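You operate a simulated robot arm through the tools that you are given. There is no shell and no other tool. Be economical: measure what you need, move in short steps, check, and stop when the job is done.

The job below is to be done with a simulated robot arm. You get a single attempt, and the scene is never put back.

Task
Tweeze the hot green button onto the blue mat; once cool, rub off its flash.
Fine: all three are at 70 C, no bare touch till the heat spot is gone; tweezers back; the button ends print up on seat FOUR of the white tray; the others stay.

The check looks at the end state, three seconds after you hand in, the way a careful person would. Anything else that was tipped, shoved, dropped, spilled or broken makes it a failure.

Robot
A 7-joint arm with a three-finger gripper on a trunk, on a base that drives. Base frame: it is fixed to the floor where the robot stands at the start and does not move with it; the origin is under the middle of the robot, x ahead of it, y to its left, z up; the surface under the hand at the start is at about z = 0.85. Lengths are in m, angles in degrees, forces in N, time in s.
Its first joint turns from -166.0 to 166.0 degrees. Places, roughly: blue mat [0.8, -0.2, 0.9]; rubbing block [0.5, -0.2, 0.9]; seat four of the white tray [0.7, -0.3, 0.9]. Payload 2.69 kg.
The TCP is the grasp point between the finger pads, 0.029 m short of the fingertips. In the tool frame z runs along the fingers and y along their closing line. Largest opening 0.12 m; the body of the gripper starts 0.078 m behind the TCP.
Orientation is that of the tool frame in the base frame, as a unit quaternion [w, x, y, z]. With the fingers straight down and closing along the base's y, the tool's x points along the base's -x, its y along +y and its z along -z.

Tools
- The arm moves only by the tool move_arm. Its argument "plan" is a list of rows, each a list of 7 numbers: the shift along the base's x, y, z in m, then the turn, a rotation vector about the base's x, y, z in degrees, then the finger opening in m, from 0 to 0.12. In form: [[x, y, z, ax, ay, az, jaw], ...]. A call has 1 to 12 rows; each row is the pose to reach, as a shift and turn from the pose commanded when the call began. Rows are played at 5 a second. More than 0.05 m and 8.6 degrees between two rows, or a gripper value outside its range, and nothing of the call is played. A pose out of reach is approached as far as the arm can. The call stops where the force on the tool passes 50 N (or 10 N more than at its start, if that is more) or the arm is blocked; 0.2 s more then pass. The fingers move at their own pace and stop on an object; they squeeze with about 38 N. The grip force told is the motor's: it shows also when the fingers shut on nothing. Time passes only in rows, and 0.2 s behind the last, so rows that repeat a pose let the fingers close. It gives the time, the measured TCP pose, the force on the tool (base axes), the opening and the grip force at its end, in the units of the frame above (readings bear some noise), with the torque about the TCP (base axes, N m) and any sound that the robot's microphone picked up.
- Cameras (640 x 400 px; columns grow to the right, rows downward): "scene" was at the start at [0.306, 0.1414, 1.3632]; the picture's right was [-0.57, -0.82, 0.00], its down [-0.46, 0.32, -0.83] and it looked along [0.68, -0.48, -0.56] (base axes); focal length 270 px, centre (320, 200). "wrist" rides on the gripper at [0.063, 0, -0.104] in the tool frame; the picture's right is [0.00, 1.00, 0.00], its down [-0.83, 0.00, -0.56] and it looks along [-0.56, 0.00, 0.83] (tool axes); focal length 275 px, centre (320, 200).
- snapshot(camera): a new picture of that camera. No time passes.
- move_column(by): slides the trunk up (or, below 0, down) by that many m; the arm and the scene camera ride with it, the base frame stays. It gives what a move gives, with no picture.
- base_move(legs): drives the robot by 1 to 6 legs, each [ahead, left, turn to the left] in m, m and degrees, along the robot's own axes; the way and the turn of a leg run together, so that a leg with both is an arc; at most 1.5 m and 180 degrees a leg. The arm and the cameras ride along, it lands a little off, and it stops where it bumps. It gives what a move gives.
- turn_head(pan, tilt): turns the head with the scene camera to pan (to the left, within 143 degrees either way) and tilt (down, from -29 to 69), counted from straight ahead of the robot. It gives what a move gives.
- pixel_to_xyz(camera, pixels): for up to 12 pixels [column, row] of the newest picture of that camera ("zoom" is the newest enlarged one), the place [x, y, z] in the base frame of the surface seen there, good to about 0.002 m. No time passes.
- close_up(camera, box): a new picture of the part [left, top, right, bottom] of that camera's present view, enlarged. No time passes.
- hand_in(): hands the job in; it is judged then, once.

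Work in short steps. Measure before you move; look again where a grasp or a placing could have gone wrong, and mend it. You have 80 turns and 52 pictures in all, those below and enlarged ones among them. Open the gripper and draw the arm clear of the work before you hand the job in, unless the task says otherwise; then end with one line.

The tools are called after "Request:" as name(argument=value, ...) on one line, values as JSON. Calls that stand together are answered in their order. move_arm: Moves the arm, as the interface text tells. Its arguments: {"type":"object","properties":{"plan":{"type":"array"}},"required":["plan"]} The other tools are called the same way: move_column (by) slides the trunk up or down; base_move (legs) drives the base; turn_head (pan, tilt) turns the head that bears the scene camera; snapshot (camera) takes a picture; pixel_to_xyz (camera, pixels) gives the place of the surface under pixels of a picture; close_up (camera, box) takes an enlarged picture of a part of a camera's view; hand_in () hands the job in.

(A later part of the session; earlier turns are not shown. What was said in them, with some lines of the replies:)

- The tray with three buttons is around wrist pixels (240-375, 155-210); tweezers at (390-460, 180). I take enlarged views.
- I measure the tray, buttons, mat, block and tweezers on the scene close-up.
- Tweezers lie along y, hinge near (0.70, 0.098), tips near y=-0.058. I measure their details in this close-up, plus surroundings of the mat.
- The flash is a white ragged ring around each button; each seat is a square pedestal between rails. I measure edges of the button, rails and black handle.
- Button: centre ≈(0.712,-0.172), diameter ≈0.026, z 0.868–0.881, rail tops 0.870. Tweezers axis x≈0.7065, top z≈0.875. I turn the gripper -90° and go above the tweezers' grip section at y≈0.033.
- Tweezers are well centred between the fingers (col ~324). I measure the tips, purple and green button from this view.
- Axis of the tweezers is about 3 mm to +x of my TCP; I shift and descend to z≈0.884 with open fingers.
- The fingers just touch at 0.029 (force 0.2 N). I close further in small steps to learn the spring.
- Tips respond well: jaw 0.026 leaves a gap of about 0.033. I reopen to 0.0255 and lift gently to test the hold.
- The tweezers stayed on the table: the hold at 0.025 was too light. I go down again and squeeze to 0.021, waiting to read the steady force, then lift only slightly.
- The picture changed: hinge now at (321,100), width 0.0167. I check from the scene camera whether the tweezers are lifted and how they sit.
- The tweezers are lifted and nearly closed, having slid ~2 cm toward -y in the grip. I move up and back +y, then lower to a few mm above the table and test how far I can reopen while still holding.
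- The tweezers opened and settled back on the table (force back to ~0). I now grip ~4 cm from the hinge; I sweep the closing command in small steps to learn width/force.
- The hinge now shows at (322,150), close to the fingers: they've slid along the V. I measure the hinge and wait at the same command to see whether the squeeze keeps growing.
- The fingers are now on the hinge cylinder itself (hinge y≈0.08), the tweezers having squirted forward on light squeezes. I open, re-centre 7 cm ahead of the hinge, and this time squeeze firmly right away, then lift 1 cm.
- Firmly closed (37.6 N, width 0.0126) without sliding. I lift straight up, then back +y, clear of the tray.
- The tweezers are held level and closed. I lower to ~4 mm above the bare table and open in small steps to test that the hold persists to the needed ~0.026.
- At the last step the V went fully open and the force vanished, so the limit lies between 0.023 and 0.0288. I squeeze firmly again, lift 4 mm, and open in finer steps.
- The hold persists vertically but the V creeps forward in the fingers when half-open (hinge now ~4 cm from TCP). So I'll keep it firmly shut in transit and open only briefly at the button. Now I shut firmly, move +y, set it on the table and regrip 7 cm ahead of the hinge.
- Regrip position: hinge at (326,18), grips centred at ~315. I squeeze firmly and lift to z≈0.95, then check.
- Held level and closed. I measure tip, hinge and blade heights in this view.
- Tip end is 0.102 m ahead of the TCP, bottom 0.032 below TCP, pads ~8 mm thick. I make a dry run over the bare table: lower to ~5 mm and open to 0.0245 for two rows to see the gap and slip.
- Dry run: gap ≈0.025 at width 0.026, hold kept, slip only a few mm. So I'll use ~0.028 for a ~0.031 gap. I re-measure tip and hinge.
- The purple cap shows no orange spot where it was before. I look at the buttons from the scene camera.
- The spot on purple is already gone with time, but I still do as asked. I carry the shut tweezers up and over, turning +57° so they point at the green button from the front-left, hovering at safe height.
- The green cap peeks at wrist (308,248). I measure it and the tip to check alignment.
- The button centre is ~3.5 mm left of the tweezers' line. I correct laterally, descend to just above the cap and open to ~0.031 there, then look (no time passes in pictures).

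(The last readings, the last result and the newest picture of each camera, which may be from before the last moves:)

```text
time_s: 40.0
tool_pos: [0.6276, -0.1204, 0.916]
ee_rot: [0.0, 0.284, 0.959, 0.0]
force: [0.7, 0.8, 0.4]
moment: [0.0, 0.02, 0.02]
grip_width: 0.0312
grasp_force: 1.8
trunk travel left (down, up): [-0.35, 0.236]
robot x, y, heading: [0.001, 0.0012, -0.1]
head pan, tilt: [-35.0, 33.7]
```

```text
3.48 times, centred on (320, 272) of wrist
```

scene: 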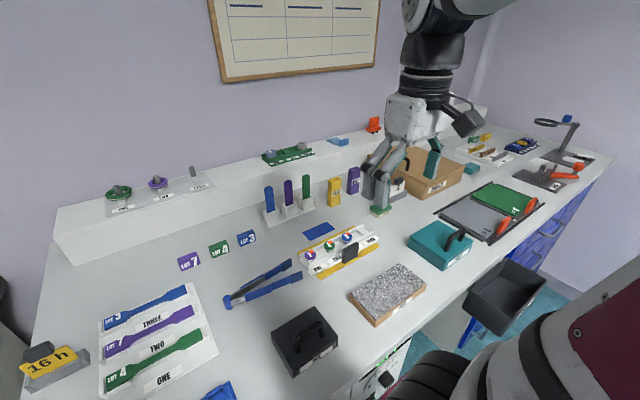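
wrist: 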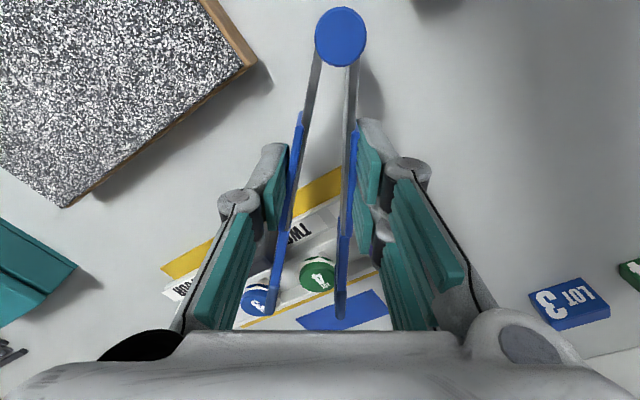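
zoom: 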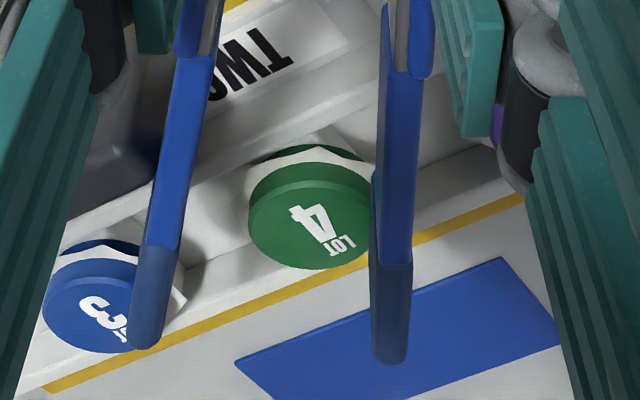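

Nicely open; the green cap (zoom 310,215) shows no heat spot either, but tips are off to the left (zoom cols 150 and 390). I measure before correcting.

Request:
pixel_to_xyz(camera="zoom", pixels=[[147, 335], [390, 350], [310, 215], [372, 205], [250, 215], [310, 180], [310, 245], [392, 200]])

```text
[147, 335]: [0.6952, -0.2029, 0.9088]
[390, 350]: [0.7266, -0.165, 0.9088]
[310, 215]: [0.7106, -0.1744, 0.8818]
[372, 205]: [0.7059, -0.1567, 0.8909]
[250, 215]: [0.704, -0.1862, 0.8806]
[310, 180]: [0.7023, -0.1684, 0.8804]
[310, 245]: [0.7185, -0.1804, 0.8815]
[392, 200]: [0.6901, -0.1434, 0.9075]
```

TCP plane is aligned with the button (lateral 0.241), only the loosely held V is skewed; the right pad would clip the cap. I shift 4.5 mm right, lower 11 mm, then close while shifting back.

Request:
move_arm(plan=[[0.005, 0.0022, 0, 0, 0, 0, 0.029], [0.005, 0.0022, -0.01, 0, 0, 0, 0.029], [0.0039, 0.0005, -0.01, 0, 0, 0, 0.02], [0.0025, -0.0016, -0.01, 0, 0, 0, 0.0], [0.0025, -0.0016, -0.01, 0, 0, 0, 0.0], [0.0025, -0.0016, -0.01, 0, 0, 0, 0.0]])

Request:
snapshot(camera="wrist")

```text
time_s: 41.4
tool_pos: [0.6309, -0.1228, 0.908]
ee_rot: [0.0, 0.284, 0.959, 0.001]
force: [1.4, 0.4, 1.7]
moment: [-0.09, -0.22, 0.04]
grip_width: 0.0245
grasp_force: 38.0
trunk travel left (down, up): [-0.35, 0.236]
robot x, y, heading: [0.0018, -0.0011, -0.0]
head pan, tilt: [-35.0, 33.7]
```

```text
17 pictures are left
```

wrist: 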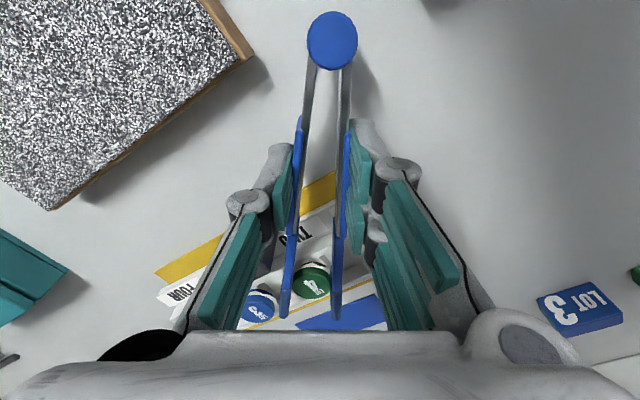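

The jaw stopped at 0.0245 with 38 N: pads hold the button (cap at (313,283) between tips). I lift gently 35 mm and check.

Request:
move_arm(plan=[[0, 0, 0.004, 0, 0, 0, 0.0], [0, 0, 0.01, 0, 0, 0, 0.0], [0, 0, 0.02, 0, 0, 0, 0.0], [0, 0, 0.035, 0, 0, 0, 0.0], [0, 0, 0.035, 0, 0, 0, 0.0]])

Request:
close_up(camera="wrist", box=[240, 0, 400, 330])

```text
time_s: 42.6
tool_pos: [0.6313, -0.1228, 0.9438]
ee_rot: [0.0, 0.285, 0.959, 0.001]
force: [0.5, 0.3, -1.7]
moment: [0.0, 0.04, 0.01]
grip_width: 0.0245
grasp_force: 38.1
trunk travel left (down, up): [-0.35, 0.236]
robot x, y, heading: [-0.0006, 0.0015, -0.4]
head pan, tilt: [-35.0, 33.7]
```

```text
1.21 times, centred on (320, 165) of wrist
```

zoom: 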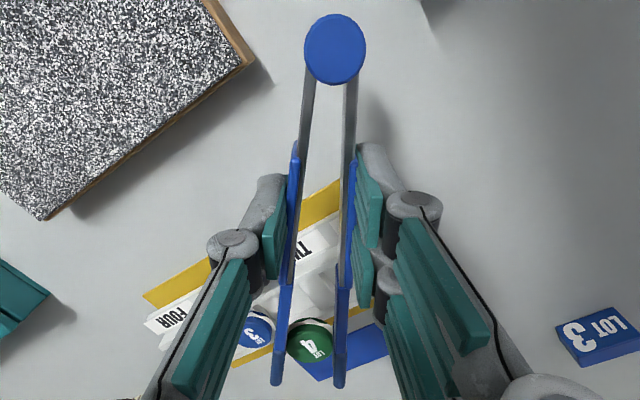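

The green button is lifted in the tips (zoom 312,345). I measure it before carrying it to the mat.

Request:
pixel_to_xyz(camera="zoom", pixels=[[312, 345], [340, 380], [278, 378], [335, 40]])

```text
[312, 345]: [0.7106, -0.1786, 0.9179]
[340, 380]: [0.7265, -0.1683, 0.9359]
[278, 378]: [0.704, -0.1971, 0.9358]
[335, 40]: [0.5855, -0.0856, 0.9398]
```

Button bottom sits 0.039 below TCP. I turn back -57° and carry it over the mat centre (0.802,-0.201), TCP (0.8056,-0.104).

Request:
move_arm(plan=[[0.0218, 0.0024, 0.004, 0, 0, -7.125, 0], [0.0436, 0.0047, 0.008, 0, 0, -14.25, 0], [0.0654, 0.007, 0.01, 0, 0, -21.4, 0], [0.0872, 0.0094, 0.01, 0, 0, -28.5, 0], [0.1089, 0.0118, 0.01, 0, 0, -35.6, 0], [0.1307, 0.0141, 0.01, 0, 0, -42.75, 0], [0.1525, 0.0165, 0.01, 0, 0, -49.9, 0], [0.1743, 0.0188, 0.01, 0, 0, -57, 0], [0.1743, 0.0188, -0.02, 0, 0, -57, 0], [0.1743, 0.0188, -0.04, 0, 0, -57, 0], [0.1743, 0.0188, -0.04, 0, 0, -57, 0]])

Request:
snapshot(camera="wrist")

```text
time_s: 45.0
tool_pos: [0.8044, -0.1034, 0.9023]
ee_rot: [-0.001, 0.708, 0.706, 0.0]
force: [-0.3, 0.1, -0.4]
moment: [0.04, -0.02, 0.01]
grip_width: 0.0243
grasp_force: 38.1
trunk travel left (down, up): [-0.35, 0.236]
robot x, y, heading: [-0.0008, 0.0004, -0.0]
head pan, tilt: [-35.0, 33.7]
```

```text
15 pictures are left
```

wrist: 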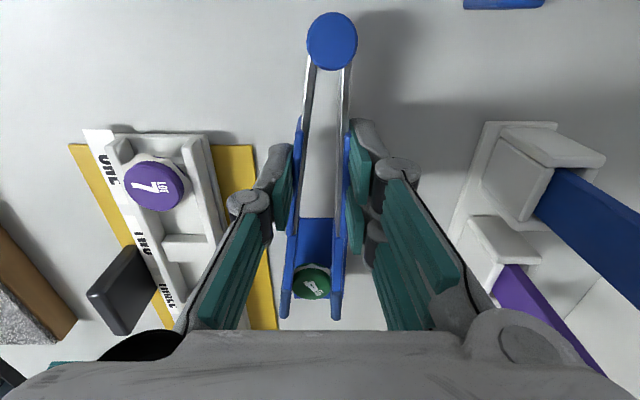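

Button is over the mat; I measure cap and mat edges.

Request:
pixel_to_xyz(camera="wrist", pixels=[[311, 280], [315, 222], [316, 297], [316, 245]])

```text
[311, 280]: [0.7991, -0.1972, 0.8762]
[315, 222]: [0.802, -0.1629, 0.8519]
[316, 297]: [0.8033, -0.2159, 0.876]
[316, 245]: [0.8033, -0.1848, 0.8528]
```

I lower 10.5 mm to touch the mat, open to 0.030 with a 4 mm shift to +x (to offset the known skew), back out along +y, and shut again.

Request:
move_arm(plan=[[0, 0, -0.006, 0, 0, 0, 0.0], [0, 0, -0.0105, 0, 0, 0, 0.0], [0, 0, -0.0105, 0, 0, 0, 0.0], [0.001, 0, -0.0105, 0, 0, 0, 0.03], [0.0045, 0, -0.0105, 0, 0, 0, 0.03], [0.0045, 0.03, -0.009, 0, 0, 0, 0.03], [0.0045, 0.06, -0.006, 0, 0, 0, 0.0], [0.0045, 0.06, -0.006, 0, 0, 0, 0.0], [0.0045, 0.06, 0.02, 0, 0, 0, 0.0]])

Request:
snapshot(camera="wrist")

```text
time_s: 47.0
tool_pos: [0.8103, -0.0431, 0.9249]
ee_rot: [0.001, 0.707, 0.707, 0.001]
force: [0.4, 0.3, -0.9]
moment: [0.04, 0.01, 0.0]
grip_width: 0.0134
grasp_force: 37.8
trunk travel left (down, up): [-0.35, 0.236]
robot x, y, heading: [-0.0005, 0.001, 0.1]
head pan, tilt: [-35.0, 33.7]
```

```text
14 pictures are left
```

wrist: 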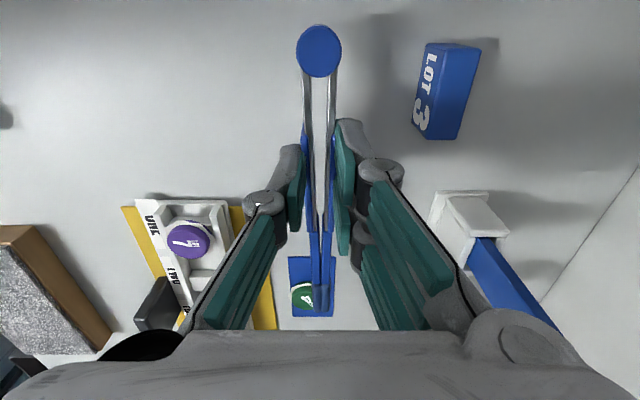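

The button sits on the mat print up with no spot. I measure the hinge to return the tweezers to their place (hinge originally at (0.7095, 0.098)).

Request:
pixel_to_xyz(camera="wrist", pixels=[[319, 50], [319, 40], [304, 298], [320, 240]])

```text
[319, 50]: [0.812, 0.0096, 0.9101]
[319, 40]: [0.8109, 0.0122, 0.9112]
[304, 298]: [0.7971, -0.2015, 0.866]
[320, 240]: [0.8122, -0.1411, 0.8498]
```

The hinge appears lower in the hand than before; I check the blades' heights for pitch.

Request:
pixel_to_xyz(camera="wrist", pixels=[[315, 240], [315, 260], [324, 305], [324, 295], [305, 140], [333, 140]])

```text
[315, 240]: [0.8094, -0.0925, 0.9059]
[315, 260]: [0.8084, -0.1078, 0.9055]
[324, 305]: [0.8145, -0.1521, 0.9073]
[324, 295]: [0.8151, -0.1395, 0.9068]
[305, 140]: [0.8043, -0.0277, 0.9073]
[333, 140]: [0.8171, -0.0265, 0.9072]
```

Level, just 1 cm lower in the hand. I carry them back: up, +y, -x, down to the original spot, release and rise.

Request:
move_arm(plan=[[0, 0.01, 0.03, 0, 0, 0, 0], [0, 0.05, 0.035, 0, 0, 0, 0], [-0.01, 0.087, 0.035, 0, 0, 0, 0], [-0.055, 0.087, 0.035, 0, 0, 0, 0], [-0.1017, 0.087, 0.02, 0, 0, 0, 0], [-0.1017, 0.087, -0.015, 0, 0, 0, 0], [-0.1017, 0.087, -0.0295, 0, 0, 0, 0], [-0.1017, 0.087, -0.0295, 0, 0, 0, 0], [-0.1017, 0.087, -0.0295, 0, 0, 0, 0.02], [-0.1017, 0.087, -0.0295, 0, 0, 0, 0.035], [-0.1017, 0.087, -0.0295, 0, 0, 0, 0.06]])

Request:
move_arm(plan=[[0, 0, 0, 0, 0, 0, 0.07], [0, 0, 0.03, 0, 0, 0, 0.07], [0, 0, 0.07, 0, 0, 0, 0.07], [0, 0, 0.11, 0, 0, 0, 0.07]])

Request:
snapshot(camera="wrist")

```text
time_s: 49.4
tool_pos: [0.7081, 0.0455, 0.8975]
ee_rot: [0.0, 0.707, 0.707, 0.0]
force: [-0.7, 0.0, 0.5]
moment: [0.01, 0.01, 0.0]
grip_width: 0.0601
grasp_force: 0.1
trunk travel left (down, up): [-0.35, 0.236]
robot x, y, heading: [-0.0009, 0.002, 0.1]
head pan, tilt: [-35.0, 33.7]
```

```text
time_s: 50.4
tool_pos: [0.7075, 0.0442, 1.0052]
ee_rot: [-0.001, 0.707, 0.707, -0.001]
force: [0.7, -0.2, -0.3]
moment: [0.01, 0.02, -0.01]
grip_width: 0.0699
grasp_force: 0.1
trunk travel left (down, up): [-0.35, 0.236]
robot x, y, heading: [0.0016, 0.0004, 0.0]
head pan, tilt: [-35.0, 33.7]
```

```text
13 pictures are left
```

wrist: 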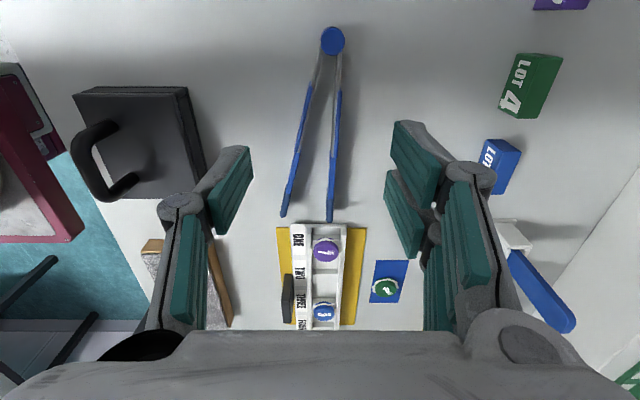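

Tweezers are back but yawed a few degrees. I measure hinge and tips against the start (hinge 0.7095,0.098; tips 0.687/0.733 at y=-0.065), and the button on the mat.

Request:
pixel_to_xyz(camera="wrist", pixels=[[332, 36], [284, 211], [329, 215], [386, 285], [386, 279], [324, 285]])

Request:
close_up(camera="wrist", box=[340, 240, 440, 325])

```text
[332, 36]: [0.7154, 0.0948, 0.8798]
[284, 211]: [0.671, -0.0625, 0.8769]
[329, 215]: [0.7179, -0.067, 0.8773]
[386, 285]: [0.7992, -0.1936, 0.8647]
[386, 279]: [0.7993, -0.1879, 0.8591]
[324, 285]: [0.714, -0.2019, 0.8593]
```

```text
4.71 times, centred on (390, 282) of wrist
```

zoom: 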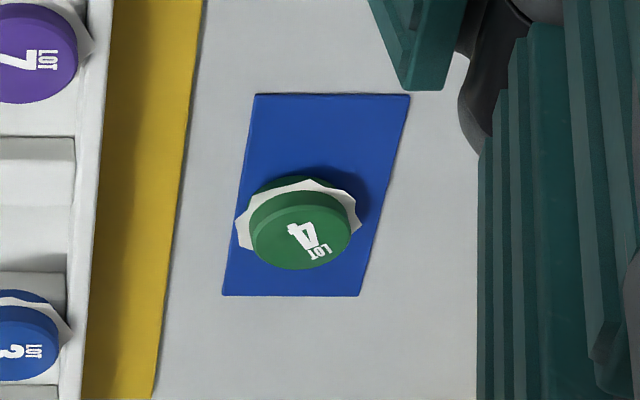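

Hinge is 6 mm and tips ~15 mm off (7.5° yaw). I realign: regrip along their axis, shut, lift 4 mm, turn to +7° (release skews it back by that much), set down and release.

Request:
move_arm(plan=[[-0.001, -0.007, -0.04, 0, 0, -4, 0.07], [-0.001, -0.0135, -0.08, 0, 0, -7.5, 0.07], [-0.001, -0.0135, -0.11, 0, 0, -7.5, 0.06], [-0.001, -0.0135, -0.122, 0, 0, -7.5, 0.06], [-0.001, -0.0135, -0.122, 0, 0, -7.5, 0.0], [-0.001, -0.0135, -0.122, 0, 0, -7.5, 0.0], [-0.001, -0.0135, -0.122, 0, 0, -7.5, 0.0], [-0.001, -0.0115, -0.116, 0, 0, -7.5, 0.0], [0.0, -0.0105, -0.116, 0, 0, 0, 0.0], [0.0015, -0.0105, -0.116, 0, 0, 7, 0.0], [0.0015, -0.0105, -0.1215, 0, 0, 7, 0.0], [0.0015, -0.0105, -0.1215, 0, 0, 7, 0.0]])

Request:
move_arm(plan=[[0, 0, 0, 0, 0, 0, 0.02], [0, 0, 0, 0, 0, 0, 0.03], [0, 0, 0, 0, 0, 0, 0.06], [0, 0, 0, 0, 0, 0, 0.07], [0, 0, 0.04, 0, 0, 0, 0.07], [0, 0, 0.08, 0, 0, 0, 0.07], [0, 0, 0.12, 0, 0, 0, 0.07]])

Request:
snapshot(camera="wrist")

```text
time_s: 53.0
tool_pos: [0.7086, 0.0347, 0.8833]
ee_rot: [0.0, 0.663, 0.749, 0.0]
force: [0.4, 0.5, -0.7]
moment: [0.01, -0.01, 0.0]
grip_width: 0.0123
grasp_force: 38.0
trunk travel left (down, up): [-0.35, 0.236]
robot x, y, heading: [-0.0028, -0.003, -0.1]
head pan, tilt: [-35.0, 33.7]
```

```text
time_s: 54.6
tool_pos: [0.7094, 0.0318, 1.0049]
ee_rot: [-0.001, 0.662, 0.749, 0.0]
force: [0.7, -0.4, 0.0]
moment: [0.01, 0.02, 0.02]
grip_width: 0.0698
grasp_force: 0.1
trunk travel left (down, up): [-0.35, 0.236]
robot x, y, heading: [-0.0008, -0.0016, -0.1]
head pan, tilt: [-35.0, 33.7]
```

```text
11 pictures are left
```

wrist: 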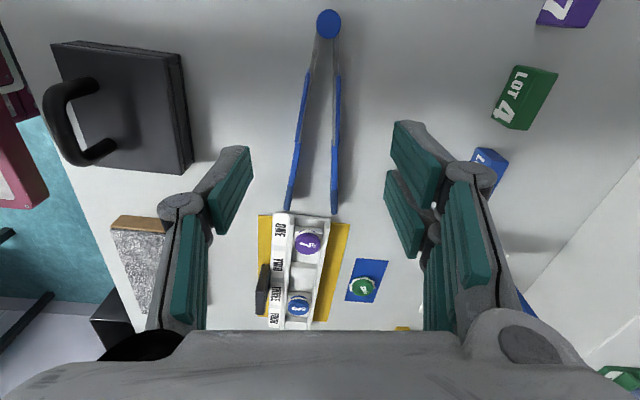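

I check the tweezers' place and measure the button and seat four.

Request:
pixel_to_xyz(camera="wrist", pixels=[[328, 18], [290, 205], [334, 207], [362, 286], [292, 322], [308, 240], [298, 298]])

Request:
pixel_to_xyz(camera="scene", pixels=[[352, 293], [395, 268], [422, 283], [378, 318], [388, 290], [440, 242], [410, 232], [465, 262]])

```text
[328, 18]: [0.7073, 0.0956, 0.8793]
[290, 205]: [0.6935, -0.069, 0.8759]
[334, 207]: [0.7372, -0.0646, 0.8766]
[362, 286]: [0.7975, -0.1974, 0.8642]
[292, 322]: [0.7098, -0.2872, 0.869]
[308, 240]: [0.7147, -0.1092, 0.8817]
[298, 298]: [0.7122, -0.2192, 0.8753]
```

```text
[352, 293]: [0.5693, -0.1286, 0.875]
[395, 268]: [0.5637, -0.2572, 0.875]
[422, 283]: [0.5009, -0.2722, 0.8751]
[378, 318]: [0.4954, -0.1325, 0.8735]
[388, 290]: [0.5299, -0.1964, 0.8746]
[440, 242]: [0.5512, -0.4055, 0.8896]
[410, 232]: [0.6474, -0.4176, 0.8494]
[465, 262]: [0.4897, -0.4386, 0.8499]
```

Tweezers are within ~5 mm of the start pose. The spot is gone, so I may touch: I turn +83° (closing along y) and hover over the button on the mat at (0.798,-0.197).

Request:
move_arm(plan=[[0.0089, -0.023, 0, 0, 0, 8.3, 0.07], [0.0177, -0.046, 0, 0, 0, 16.6, 0.07], [0.0266, -0.069, 0, 0, 0, 24.9, 0.07], [0.0354, -0.092, 0, 0, 0, 33.2, 0.07], [0.0443, -0.115, 0, 0, 0, 41.5, 0.06], [0.0532, -0.138, 0, 0, 0, 49.8, 0.06], [0.062, -0.161, -0.01, 0, 0, 58.1, 0.06], [0.0709, -0.184, -0.02, 0, 0, 66.4, 0.06], [0.0797, -0.207, -0.035, 0, 0, 74.7, 0.06], [0.0886, -0.2295, -0.055, 0, 0, 83, 0.06], [0.0886, -0.2295, -0.055, 0, 0, 83, 0.06]])

Request:
snapshot(camera="wrist")

```text
time_s: 57.0
tool_pos: [0.7981, -0.1973, 0.9473]
ee_rot: [-0.001, -0.001, 1.0, 0.0]
force: [-0.3, 0.0, 0.4]
moment: [0.01, 0.0, 0.03]
grip_width: 0.06
grasp_force: 0.0
trunk travel left (down, up): [-0.35, 0.236]
robot x, y, heading: [-0.0005, -0.0006, 0.3]
head pan, tilt: [-35.0, 33.7]
```

```text
10 pictures are left
```

wrist: 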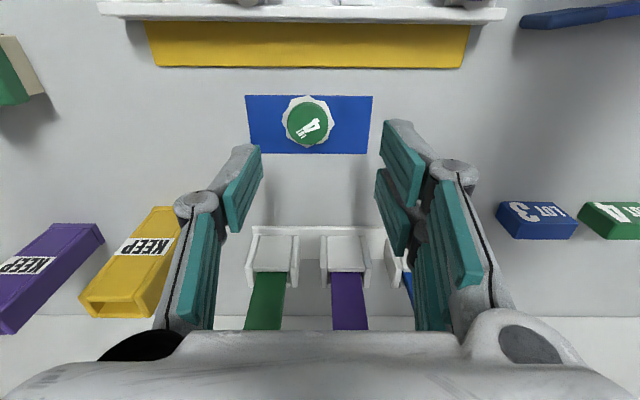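

Button at (308,121), a bit left of centre. Measure precisely.

Request:
pixel_to_xyz(camera="wrist", pixels=[[308, 121], [287, 122], [328, 122], [308, 102], [307, 140], [283, 124], [334, 122]])

```text
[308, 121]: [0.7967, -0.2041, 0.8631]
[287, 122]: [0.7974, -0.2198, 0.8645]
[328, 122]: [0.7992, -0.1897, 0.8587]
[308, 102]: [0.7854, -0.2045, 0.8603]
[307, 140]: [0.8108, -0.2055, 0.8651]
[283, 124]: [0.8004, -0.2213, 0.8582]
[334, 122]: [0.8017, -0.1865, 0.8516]
```

Centre is (0.798,-0.2047). I descend to fingertips at z≈0.855, close and lift slightly.

Request:
move_arm(plan=[[0, -0.0075, -0.03, 0, 0, 0, 0.06], [0, -0.0075, -0.055, 0, 0, 0, 0.06], [0, -0.0075, -0.063, 0, 0, 0, 0.06], [0, -0.0075, -0.063, 0, 0, 0, 0.04], [0, -0.0075, -0.063, 0, 0, 0, 0.02], [0, -0.0075, -0.063, 0, 0, 0, 0.02], [0, -0.0075, -0.063, 0, 0, 0, 0.02]])

Request:
move_arm(plan=[[0, 0, 0.02, 0, 0, 0, 0.02], [0, 0, 0.05, 0, 0, 0, 0.02], [0, 0, 0.07, 0, 0, 0, 0.02]])

Request:
close_up(camera="wrist", box=[240, 60, 400, 240])

```text
time_s: 58.6
tool_pos: [0.7959, -0.2039, 0.8828]
ee_rot: [0.0, 0.0, 1.0, 0.0]
force: [1.4, -0.2, -0.5]
moment: [0.0, 0.0, 0.0]
grip_width: 0.027
grasp_force: 37.9
trunk travel left (down, up): [-0.35, 0.236]
robot x, y, heading: [0.0011, -0.0014, 0.1]
head pan, tilt: [-35.0, 33.7]
```

```text
time_s: 59.4
tool_pos: [0.7986, -0.2045, 0.9552]
ee_rot: [-0.001, 0.001, 1.0, -0.001]
force: [0.5, 1.1, -0.1]
moment: [0.0, 0.03, -0.02]
grip_width: 0.0269
grasp_force: 38.0
trunk travel left (down, up): [-0.35, 0.236]
robot x, y, heading: [-0.0011, 0.003, -0.0]
head pan, tilt: [-35.0, 33.7]
```

```text
2.22 times, centred on (320, 150) of wrist
```

zoom: 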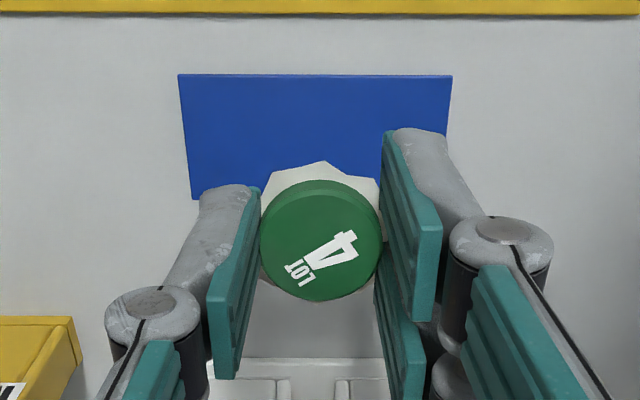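

Held firmly (width 0.027), print up. I carry it over the tray at safe height to above the rubbing block (0.55,-0.225), down to just above its surface (contact expected at TCP z≈0.905).

Request:
move_arm(plan=[[-0.04, -0.003, 0.005, 0, 0, 0, 0.02], [-0.085, -0.006, 0.005, 0, 0, 0, 0.02], [-0.13, -0.01, 0.005, 0, 0, 0, 0.02], [-0.175, -0.014, 0.005, 0, 0, 0, 0.02], [-0.215, -0.018, 0.005, 0, 0, 0, 0.02], [-0.2485, -0.0205, 0, 0, 0, 0, 0.02], [-0.2485, -0.0205, -0.03, 0, 0, 0, 0.02], [-0.2485, -0.0205, -0.046, 0, 0, 0, 0.02], [-0.2485, -0.0205, -0.046, 0, 0, 0, 0.02]])

Request:
move_arm(plan=[[0, 0, -0.001, 0, 0, 0, 0.02], [0, 0, -0.002, 0, 0, 0, 0.02], [0, 0, -0.003, 0, 0, 0, 0.02], [0, 0, -0.004, 0, 0, 0, 0.02]])

```text
time_s: 61.4
tool_pos: [0.5481, -0.2221, 0.9087]
ee_rot: [0.0, 0.0, 1.0, 0.0]
force: [-0.5, 0.3, 0.1]
moment: [0.01, 0.01, 0.0]
grip_width: 0.0272
grasp_force: 38.5
trunk travel left (down, up): [-0.35, 0.236]
robot x, y, heading: [0.0037, 0.002, -0.1]
head pan, tilt: [-35.0, 33.7]
```

```text
time_s: 62.5
tool_pos: [0.5488, -0.2231, 0.9073]
ee_rot: [0.003, 0.0, 1.0, -0.001]
force: [-8.4, 6.3, 27.8]
moment: [0.18, 0.21, 0.02]
grip_width: 0.027
grasp_force: 38.2
trunk travel left (down, up): [-0.35, 0.236]
robot x, y, heading: [-0.0011, 0.0006, 0.3]
head pan, tilt: [-35.0, 33.7]
stopped in row 4: the force on the tool passed its limit at 52 N (the readings are from after the stop); the commanded pose is now the measured one
```

Contact at TCP z≈0.907, stiff. I ease up ~0.7 mm and rub back and forth along y with short strokes.

Request:
move_arm(plan=[[0, 0, 0.0007, 0, 0, 0, 0.02], [0, 0.015, 0.0007, 0, 0, 0, 0.02], [0, 0.03, 0.0007, 0, 0, 0, 0.02], [0, 0.015, 0.0007, 0, 0, 0, 0.02], [0, 0, 0.0007, 0, 0, 0, 0.02], [0, -0.015, 0.0007, 0, 0, 0, 0.02], [0, 0, 0.0007, 0, 0, 0, 0.02], [0, 0.015, 0.0007, 0, 0, 0, 0.02], [0, 0.03, 0.0007, 0, 0, 0, 0.02], [0, 0.015, 0.0007, 0, 0, 0, 0.02], [0, 0, 0.0007, 0, 0, 0, 0.02]])

Request:
close_up(camera="wrist", box=[240, 60, 400, 240])

```text
time_s: 64.9
tool_pos: [0.5491, -0.2221, 0.9071]
ee_rot: [0.001, -0.001, 1.0, 0.0]
force: [1.1, 23.0, 30.0]
moment: [0.67, -0.14, 0.12]
grip_width: 0.0271
grasp_force: 37.6
trunk travel left (down, up): [-0.35, 0.236]
robot x, y, heading: [-0.0016, 0.0008, -0.0]
head pan, tilt: [-35.0, 33.7]
```

```text
2.22 times, centred on (320, 150) of wrist
```

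zoom: 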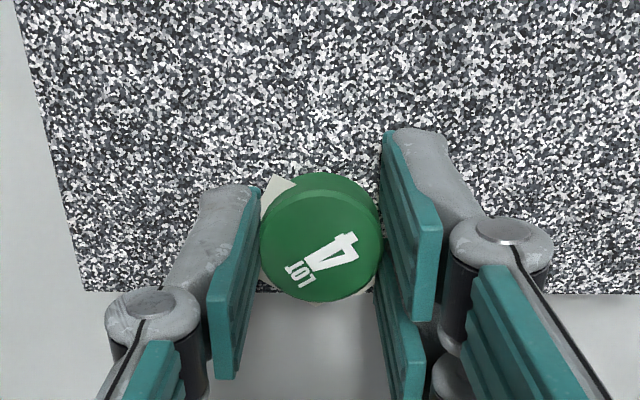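

It works: most of the flash on the upper side is gone, bits remain at left (275,190) and bottom. I keep rubbing.

Request:
move_arm(plan=[[0, 0.015, 0.0003, 0, 0, 0, 0.02], [0, 0.03, 0.0003, 0, 0, 0, 0.02], [0, 0.045, 0.0003, 0, 0, 0, 0.02], [0, 0.03, 0.0003, 0, 0, 0, 0.02], [0, 0.015, 0.0003, 0, 0, 0, 0.02], [0, 0, 0.0003, 0, 0, 0, 0.02], [0, -0.015, 0.0003, 0, 0, 0, 0.02], [0, 0, 0.0003, 0, 0, 0, 0.02], [0, 0.015, 0.0003, 0, 0, 0, 0.02], [0, 0.03, 0.0003, 0, 0, 0, 0.02], [0, 0.015, 0.0003, 0, 0, 0, 0.02], [0, 0, 0.0003, 0, 0, 0, 0.02]])

Request:
move_arm(plan=[[0, 0.015, 0, 0, 0, 0, 0.02], [0, 0.03, 0, 0, 0, 0, 0.02], [0, 0.045, 0, 0, 0, 0, 0.02], [0, 0.03, 0, 0, 0, 0, 0.02], [0, 0.015, 0, 0, 0, 0, 0.02], [0, 0, 0, 0, 0, 0, 0.02], [0, -0.015, 0, 0, 0, 0, 0.02], [0, 0, 0, 0, 0, 0, 0.02], [0, 0.015, 0, 0, 0, 0, 0.02], [0, 0.03, 0, 0, 0, 0, 0.02], [0, 0.015, 0, 0, 0, 0, 0.02], [0, 0, 0.0, 0, 0, 0, 0.02]])

Request:
close_up(camera="wrist", box=[240, 60, 400, 240])

```text
time_s: 67.5
tool_pos: [0.5498, -0.2234, 0.9073]
ee_rot: [0.002, 0.0, 1.0, 0.0]
force: [-0.3, 0.7, -1.0]
moment: [0.0, 0.0, 0.0]
grip_width: 0.0269
grasp_force: 38.8
trunk travel left (down, up): [-0.35, 0.236]
robot x, y, heading: [-0.0018, 0.0018, -0.0]
head pan, tilt: [-35.0, 33.7]
```

```text
time_s: 70.1
tool_pos: [0.5521, -0.2238, 0.9074]
ee_rot: [0.002, -0.001, 1.0, -0.001]
force: [-0.5, 0.6, -0.5]
moment: [-0.05, -0.02, -0.01]
grip_width: 0.0268
grasp_force: 37.9
trunk travel left (down, up): [-0.35, 0.236]
robot x, y, heading: [-0.0025, -0.0001, -0.0]
head pan, tilt: [-35.0, 33.7]
```

```text
2.22 times, centred on (320, 150) of wrist
```

zoom: 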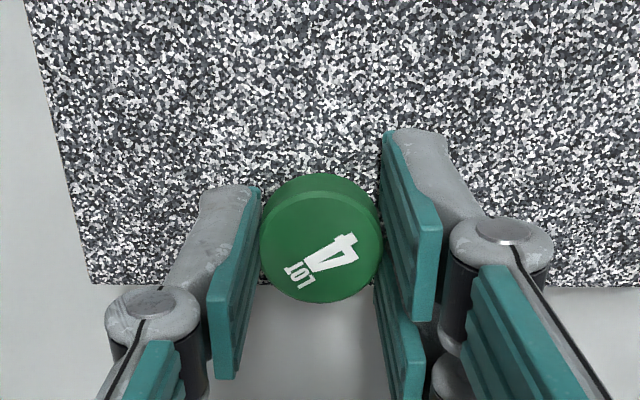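

The flash is gone all round as far as visible. I lift and carry it to above seat four (0.7135,-0.289), hovering ~15 mm above.

Request:
move_arm(plan=[[0, 0, 0.03, 0, 0, 0, 0.02], [0.02, -0.008, 0.055, 0, 0, 0, 0.02], [0.06, -0.024, 0.055, 0, 0, 0, 0.02], [0.1, -0.04, 0.055, 0, 0, 0, 0.02], [0.135, -0.055, 0.05, 0, 0, 0, 0.02], [0.1625, -0.0655, 0.03, 0, 0, 0, 0.02], [0.1625, -0.0655, 0.012, 0, 0, 0, 0.02], [0.1625, -0.0655, 0.012, 0, 0, 0, 0.02]])

Request:
snapshot(camera="wrist")

```text
time_s: 71.9
tool_pos: [0.7115, -0.2896, 0.9209]
ee_rot: [0.003, 0.0, 1.0, -0.001]
force: [0.1, 0.0, -0.2]
moment: [0.02, 0.01, -0.02]
grip_width: 0.0271
grasp_force: 38.2
trunk travel left (down, up): [-0.35, 0.236]
robot x, y, heading: [0.0015, 0.0013, -0.3]
head pan, tilt: [-35.0, 33.7]
```

```text
6 pictures are left
```

wrist: 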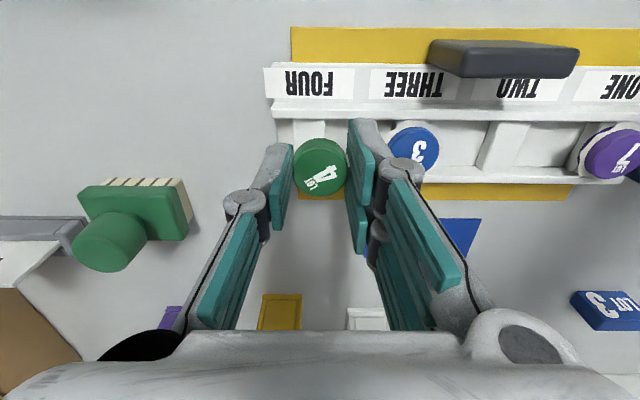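

Hovering; seat-four pedestal shows at (308,130). I measure pedestal edges, the held cap and neighbours.

Request:
pixel_to_xyz(camera="wrist", pixels=[[294, 128], [324, 128], [309, 128], [320, 168], [297, 168], [344, 168], [415, 145], [505, 140], [278, 128], [310, 112]])

```text
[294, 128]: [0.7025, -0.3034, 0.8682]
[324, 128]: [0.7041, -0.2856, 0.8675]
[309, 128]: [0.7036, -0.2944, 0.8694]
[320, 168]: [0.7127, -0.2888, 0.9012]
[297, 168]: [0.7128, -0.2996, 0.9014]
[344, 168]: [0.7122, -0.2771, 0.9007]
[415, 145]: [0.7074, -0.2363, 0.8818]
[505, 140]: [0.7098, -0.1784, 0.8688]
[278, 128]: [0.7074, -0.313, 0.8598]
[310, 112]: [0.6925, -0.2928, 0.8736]
```

Measurements differ by a few mm from earlier ones, so I use relative positions in this same picture: more points on the pedestals and neighbours.

Request:
pixel_to_xyz(camera="wrist", pixels=[[392, 146], [437, 148], [414, 128], [413, 168], [490, 128], [527, 128], [485, 165], [513, 165], [612, 155], [297, 124], [324, 122], [320, 190]])

Request:
close_up(camera="wrist", box=[260, 50, 460, 210])

```text
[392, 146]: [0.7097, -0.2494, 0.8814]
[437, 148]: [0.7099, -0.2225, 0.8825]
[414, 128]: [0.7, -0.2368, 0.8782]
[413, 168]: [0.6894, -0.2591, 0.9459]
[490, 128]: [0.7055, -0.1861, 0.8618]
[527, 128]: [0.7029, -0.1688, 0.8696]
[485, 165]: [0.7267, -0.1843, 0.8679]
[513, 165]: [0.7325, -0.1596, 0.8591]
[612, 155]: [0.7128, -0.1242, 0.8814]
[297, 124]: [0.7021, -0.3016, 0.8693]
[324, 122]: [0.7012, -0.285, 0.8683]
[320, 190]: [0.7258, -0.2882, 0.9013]
```

```text
2.50 times, centred on (360, 130) of wrist
```

zoom: 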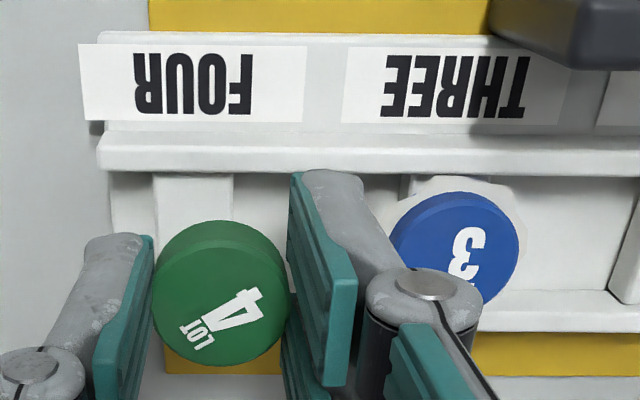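

Purple and blue read ~8–15 mm off from earlier. I check with the scene camera whether anything really moved.

Request:
close_up(camera="scene", box=[280, 210, 400, 285])

```text
5.33 times, centred on (340, 248) of scene
```

zoom: 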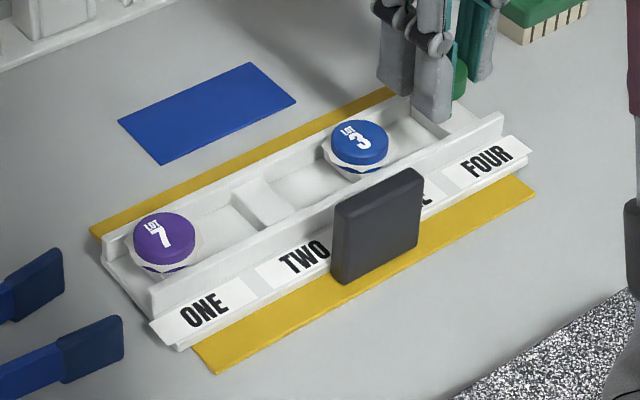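

Request:
pixel_to_xyz(camera="zoom", pixels=[[164, 233], [360, 145], [337, 152], [384, 152], [262, 195], [455, 115], [440, 125], [425, 110], [470, 118], [458, 85]])

```text
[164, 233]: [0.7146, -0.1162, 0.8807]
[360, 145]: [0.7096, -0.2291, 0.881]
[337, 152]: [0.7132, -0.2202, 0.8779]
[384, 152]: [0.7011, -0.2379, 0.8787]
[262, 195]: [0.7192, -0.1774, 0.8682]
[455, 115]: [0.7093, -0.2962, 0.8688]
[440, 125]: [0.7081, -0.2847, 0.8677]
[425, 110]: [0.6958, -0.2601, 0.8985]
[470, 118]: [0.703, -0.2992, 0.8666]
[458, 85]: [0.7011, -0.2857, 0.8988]
```

I compare fixed things (mat corners, tweezers tips, yellow sheet) to see if it's the tray or the frame that moved.

Request:
pixel_to_xyz(camera="zoom", pixels=[[119, 122], [250, 63], [296, 98], [163, 162], [92, 232], [216, 373], [536, 195], [390, 90], [103, 240], [60, 252], [118, 320]])

```text
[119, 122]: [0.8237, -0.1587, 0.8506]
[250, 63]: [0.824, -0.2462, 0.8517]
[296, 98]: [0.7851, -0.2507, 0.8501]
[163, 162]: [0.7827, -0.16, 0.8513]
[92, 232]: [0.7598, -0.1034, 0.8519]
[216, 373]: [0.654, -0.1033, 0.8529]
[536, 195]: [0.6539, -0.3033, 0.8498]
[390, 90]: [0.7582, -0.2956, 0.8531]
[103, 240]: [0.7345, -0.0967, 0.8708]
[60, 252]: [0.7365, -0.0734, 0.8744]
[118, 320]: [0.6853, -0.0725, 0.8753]
```

Picture comparison (handle, tray and purple pixel positions vs start) shows nothing has moved; it is measurement noise. In the wrist view the pedestal centre is col 309 vs held cap 320, i.e. 6 mm to -y. I shift by that and lower slowly to just above contact.

Request:
move_arm(plan=[[-0.0015, -0.006, 0, 0, 0, 0, 0.02], [-0.0015, -0.006, -0.01, 0, 0, 0, 0.02], [-0.0015, -0.006, -0.016, 0, 0, 0, 0.02], [-0.0015, -0.006, -0.016, 0, 0, 0, 0.02]])

Request:
close_up(camera="wrist", box=[260, 80, 420, 220])

```text
time_s: 72.9
tool_pos: [0.7109, -0.2957, 0.9035]
ee_rot: [0.002, 0.0, 1.0, -0.002]
force: [0.8, -0.5, -0.8]
moment: [0.03, -0.02, 0.0]
grip_width: 0.0271
grasp_force: 37.8
trunk travel left (down, up): [-0.35, 0.236]
robot x, y, heading: [-0.0026, -0.0017, 0.1]
head pan, tilt: [-35.0, 33.7]
```

```text
2.86 times, centred on (340, 150) of wrist
```

zoom: 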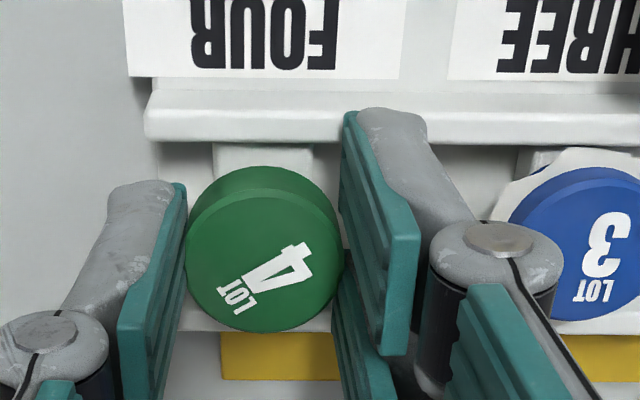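

Cap is centred over the pedestal (cols 263 vs 262). I lower in fine steps to feel contact.

Request:
move_arm(plan=[[0, 0, -0.0007, 0, 0, 0, 0.02], [0, 0, -0.0014, 0, 0, 0, 0.02], [0, 0, -0.0014, 0, 0, 0, 0.02]])

Request:
move_arm(plan=[[0, 0, -0.0005, 0, 0, 0, 0.02], [0, 0, -0.001, 0, 0, 0, 0.02], [0, 0, -0.001, 0, 0, 0, 0.02]])

```text
time_s: 73.7
tool_pos: [0.7112, -0.2951, 0.9029]
ee_rot: [0.0, 0.0, 1.0, -0.001]
force: [-0.2, 0.1, -0.4]
moment: [0.02, 0.02, -0.02]
grip_width: 0.027
grasp_force: 38.2
trunk travel left (down, up): [-0.35, 0.236]
robot x, y, heading: [-0.0018, -0.0042, -0.1]
head pan, tilt: [-35.0, 33.7]
```

```text
time_s: 74.5
tool_pos: [0.7113, -0.2957, 0.9002]
ee_rot: [0.001, 0.0, 1.0, 0.0]
force: [-0.3, -0.7, 1.4]
moment: [0.04, 0.07, 0.01]
grip_width: 0.0268
grasp_force: 38.2
trunk travel left (down, up): [-0.35, 0.236]
robot x, y, heading: [0.0052, -0.0005, -0.1]
head pan, tilt: [-35.0, 33.7]
```

Perhaps first contact (1.4 N) at z≈0.900. Two more half-millimetre steps.

Request:
move_arm(plan=[[0, 0, -0.0004, 0, 0, 0, 0.02], [0, 0, -0.0008, 0, 0, 0, 0.02], [0, 0, -0.0008, 0, 0, 0, 0.02]])

```text
time_s: 75.3
tool_pos: [0.7105, -0.2946, 0.9001]
ee_rot: [0.003, 0.0, 1.0, -0.001]
force: [1.4, 0.6, 22.3]
moment: [0.43, 0.16, -0.09]
grip_width: 0.0271
grasp_force: 38.2
trunk travel left (down, up): [-0.35, 0.236]
robot x, y, heading: [-0.0016, 0.002, -0.1]
head pan, tilt: [-35.0, 33.7]
```

Contact is sure (22 N). I ease up 0.6 mm, open to 0.044 and rise straight.

Request:
move_arm(plan=[[0, 0, 0.0006, 0, 0, 0, 0.02], [0, 0, 0.0006, 0, 0, 0, 0.03], [0, 0, 0.0006, 0, 0, 0, 0.04], [0, 0, 0.0006, 0, 0, 0, 0.044], [0, 0, 0.0006, 0, 0, 0, 0.044], [0, 0, 0.02, 0, 0, 0, 0.044], [0, 0, 0.06, 0, 0, 0, 0.044], [0, 0, 0.1, 0, 0, 0, 0.05], [-0.02, 0, 0.14, 0, 0, 0, 0.06], [-0.05, 0.0, 0.17, 0, 0, 0, 0.06]])

Request:
snapshot(camera="wrist")

```text
time_s: 77.5
tool_pos: [0.6611, -0.2946, 1.0693]
ee_rot: [0.001, -0.001, 1.0, 0.0]
force: [-0.3, 0.4, -1.4]
moment: [-0.02, 0.05, 0.02]
grip_width: 0.06
grasp_force: 0.0
trunk travel left (down, up): [-0.35, 0.236]
robot x, y, heading: [0.0018, -0.0009, 0.1]
head pan, tilt: [-35.0, 33.7]
```

```text
2 pictures are left
```

wrist: 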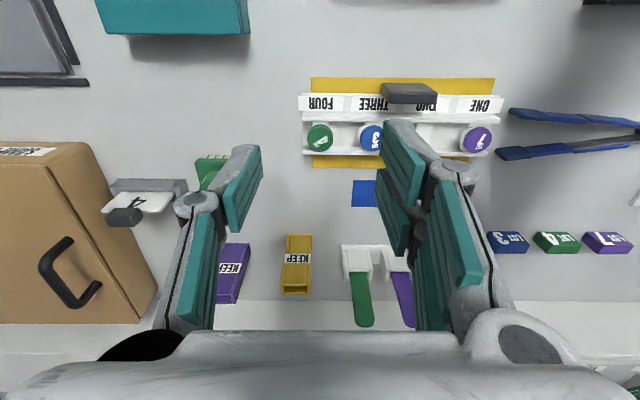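

Green is on seat four. One enlarged check for seating and leftover flash.

Request:
close_up(camera="wrist", box=[290, 80, 400, 180])

Request:
pixel_to_xyz(camera="zoom", pixels=[[160, 225], [130, 235], [215, 235], [175, 260], [380, 225]])

```text
4.00 times, centred on (345, 130) of wrist
```

zoom: 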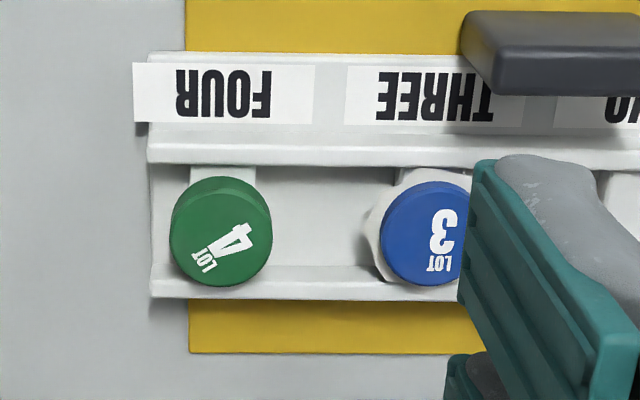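

```text
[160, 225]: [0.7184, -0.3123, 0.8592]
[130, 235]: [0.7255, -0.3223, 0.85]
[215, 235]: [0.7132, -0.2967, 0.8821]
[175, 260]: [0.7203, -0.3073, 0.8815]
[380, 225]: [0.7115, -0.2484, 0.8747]
```

Green sits flat (top z≈0.882 at both sides), print up, centred on seat four and free of flash; the others and the tweezers are in place, gripper open and clear. I hand in.

Request:
hand_in()

```text
The job is handed in.
```

The green button is on seat FOUR, print up, and no flash shows on it. I tweezed it onto the blue mat, but its heat spot had already faded in the tray by then. I touched it bare only after that. The tweezers are back within about 5 mm of where they lay, and the other two buttons stayed on their seats.
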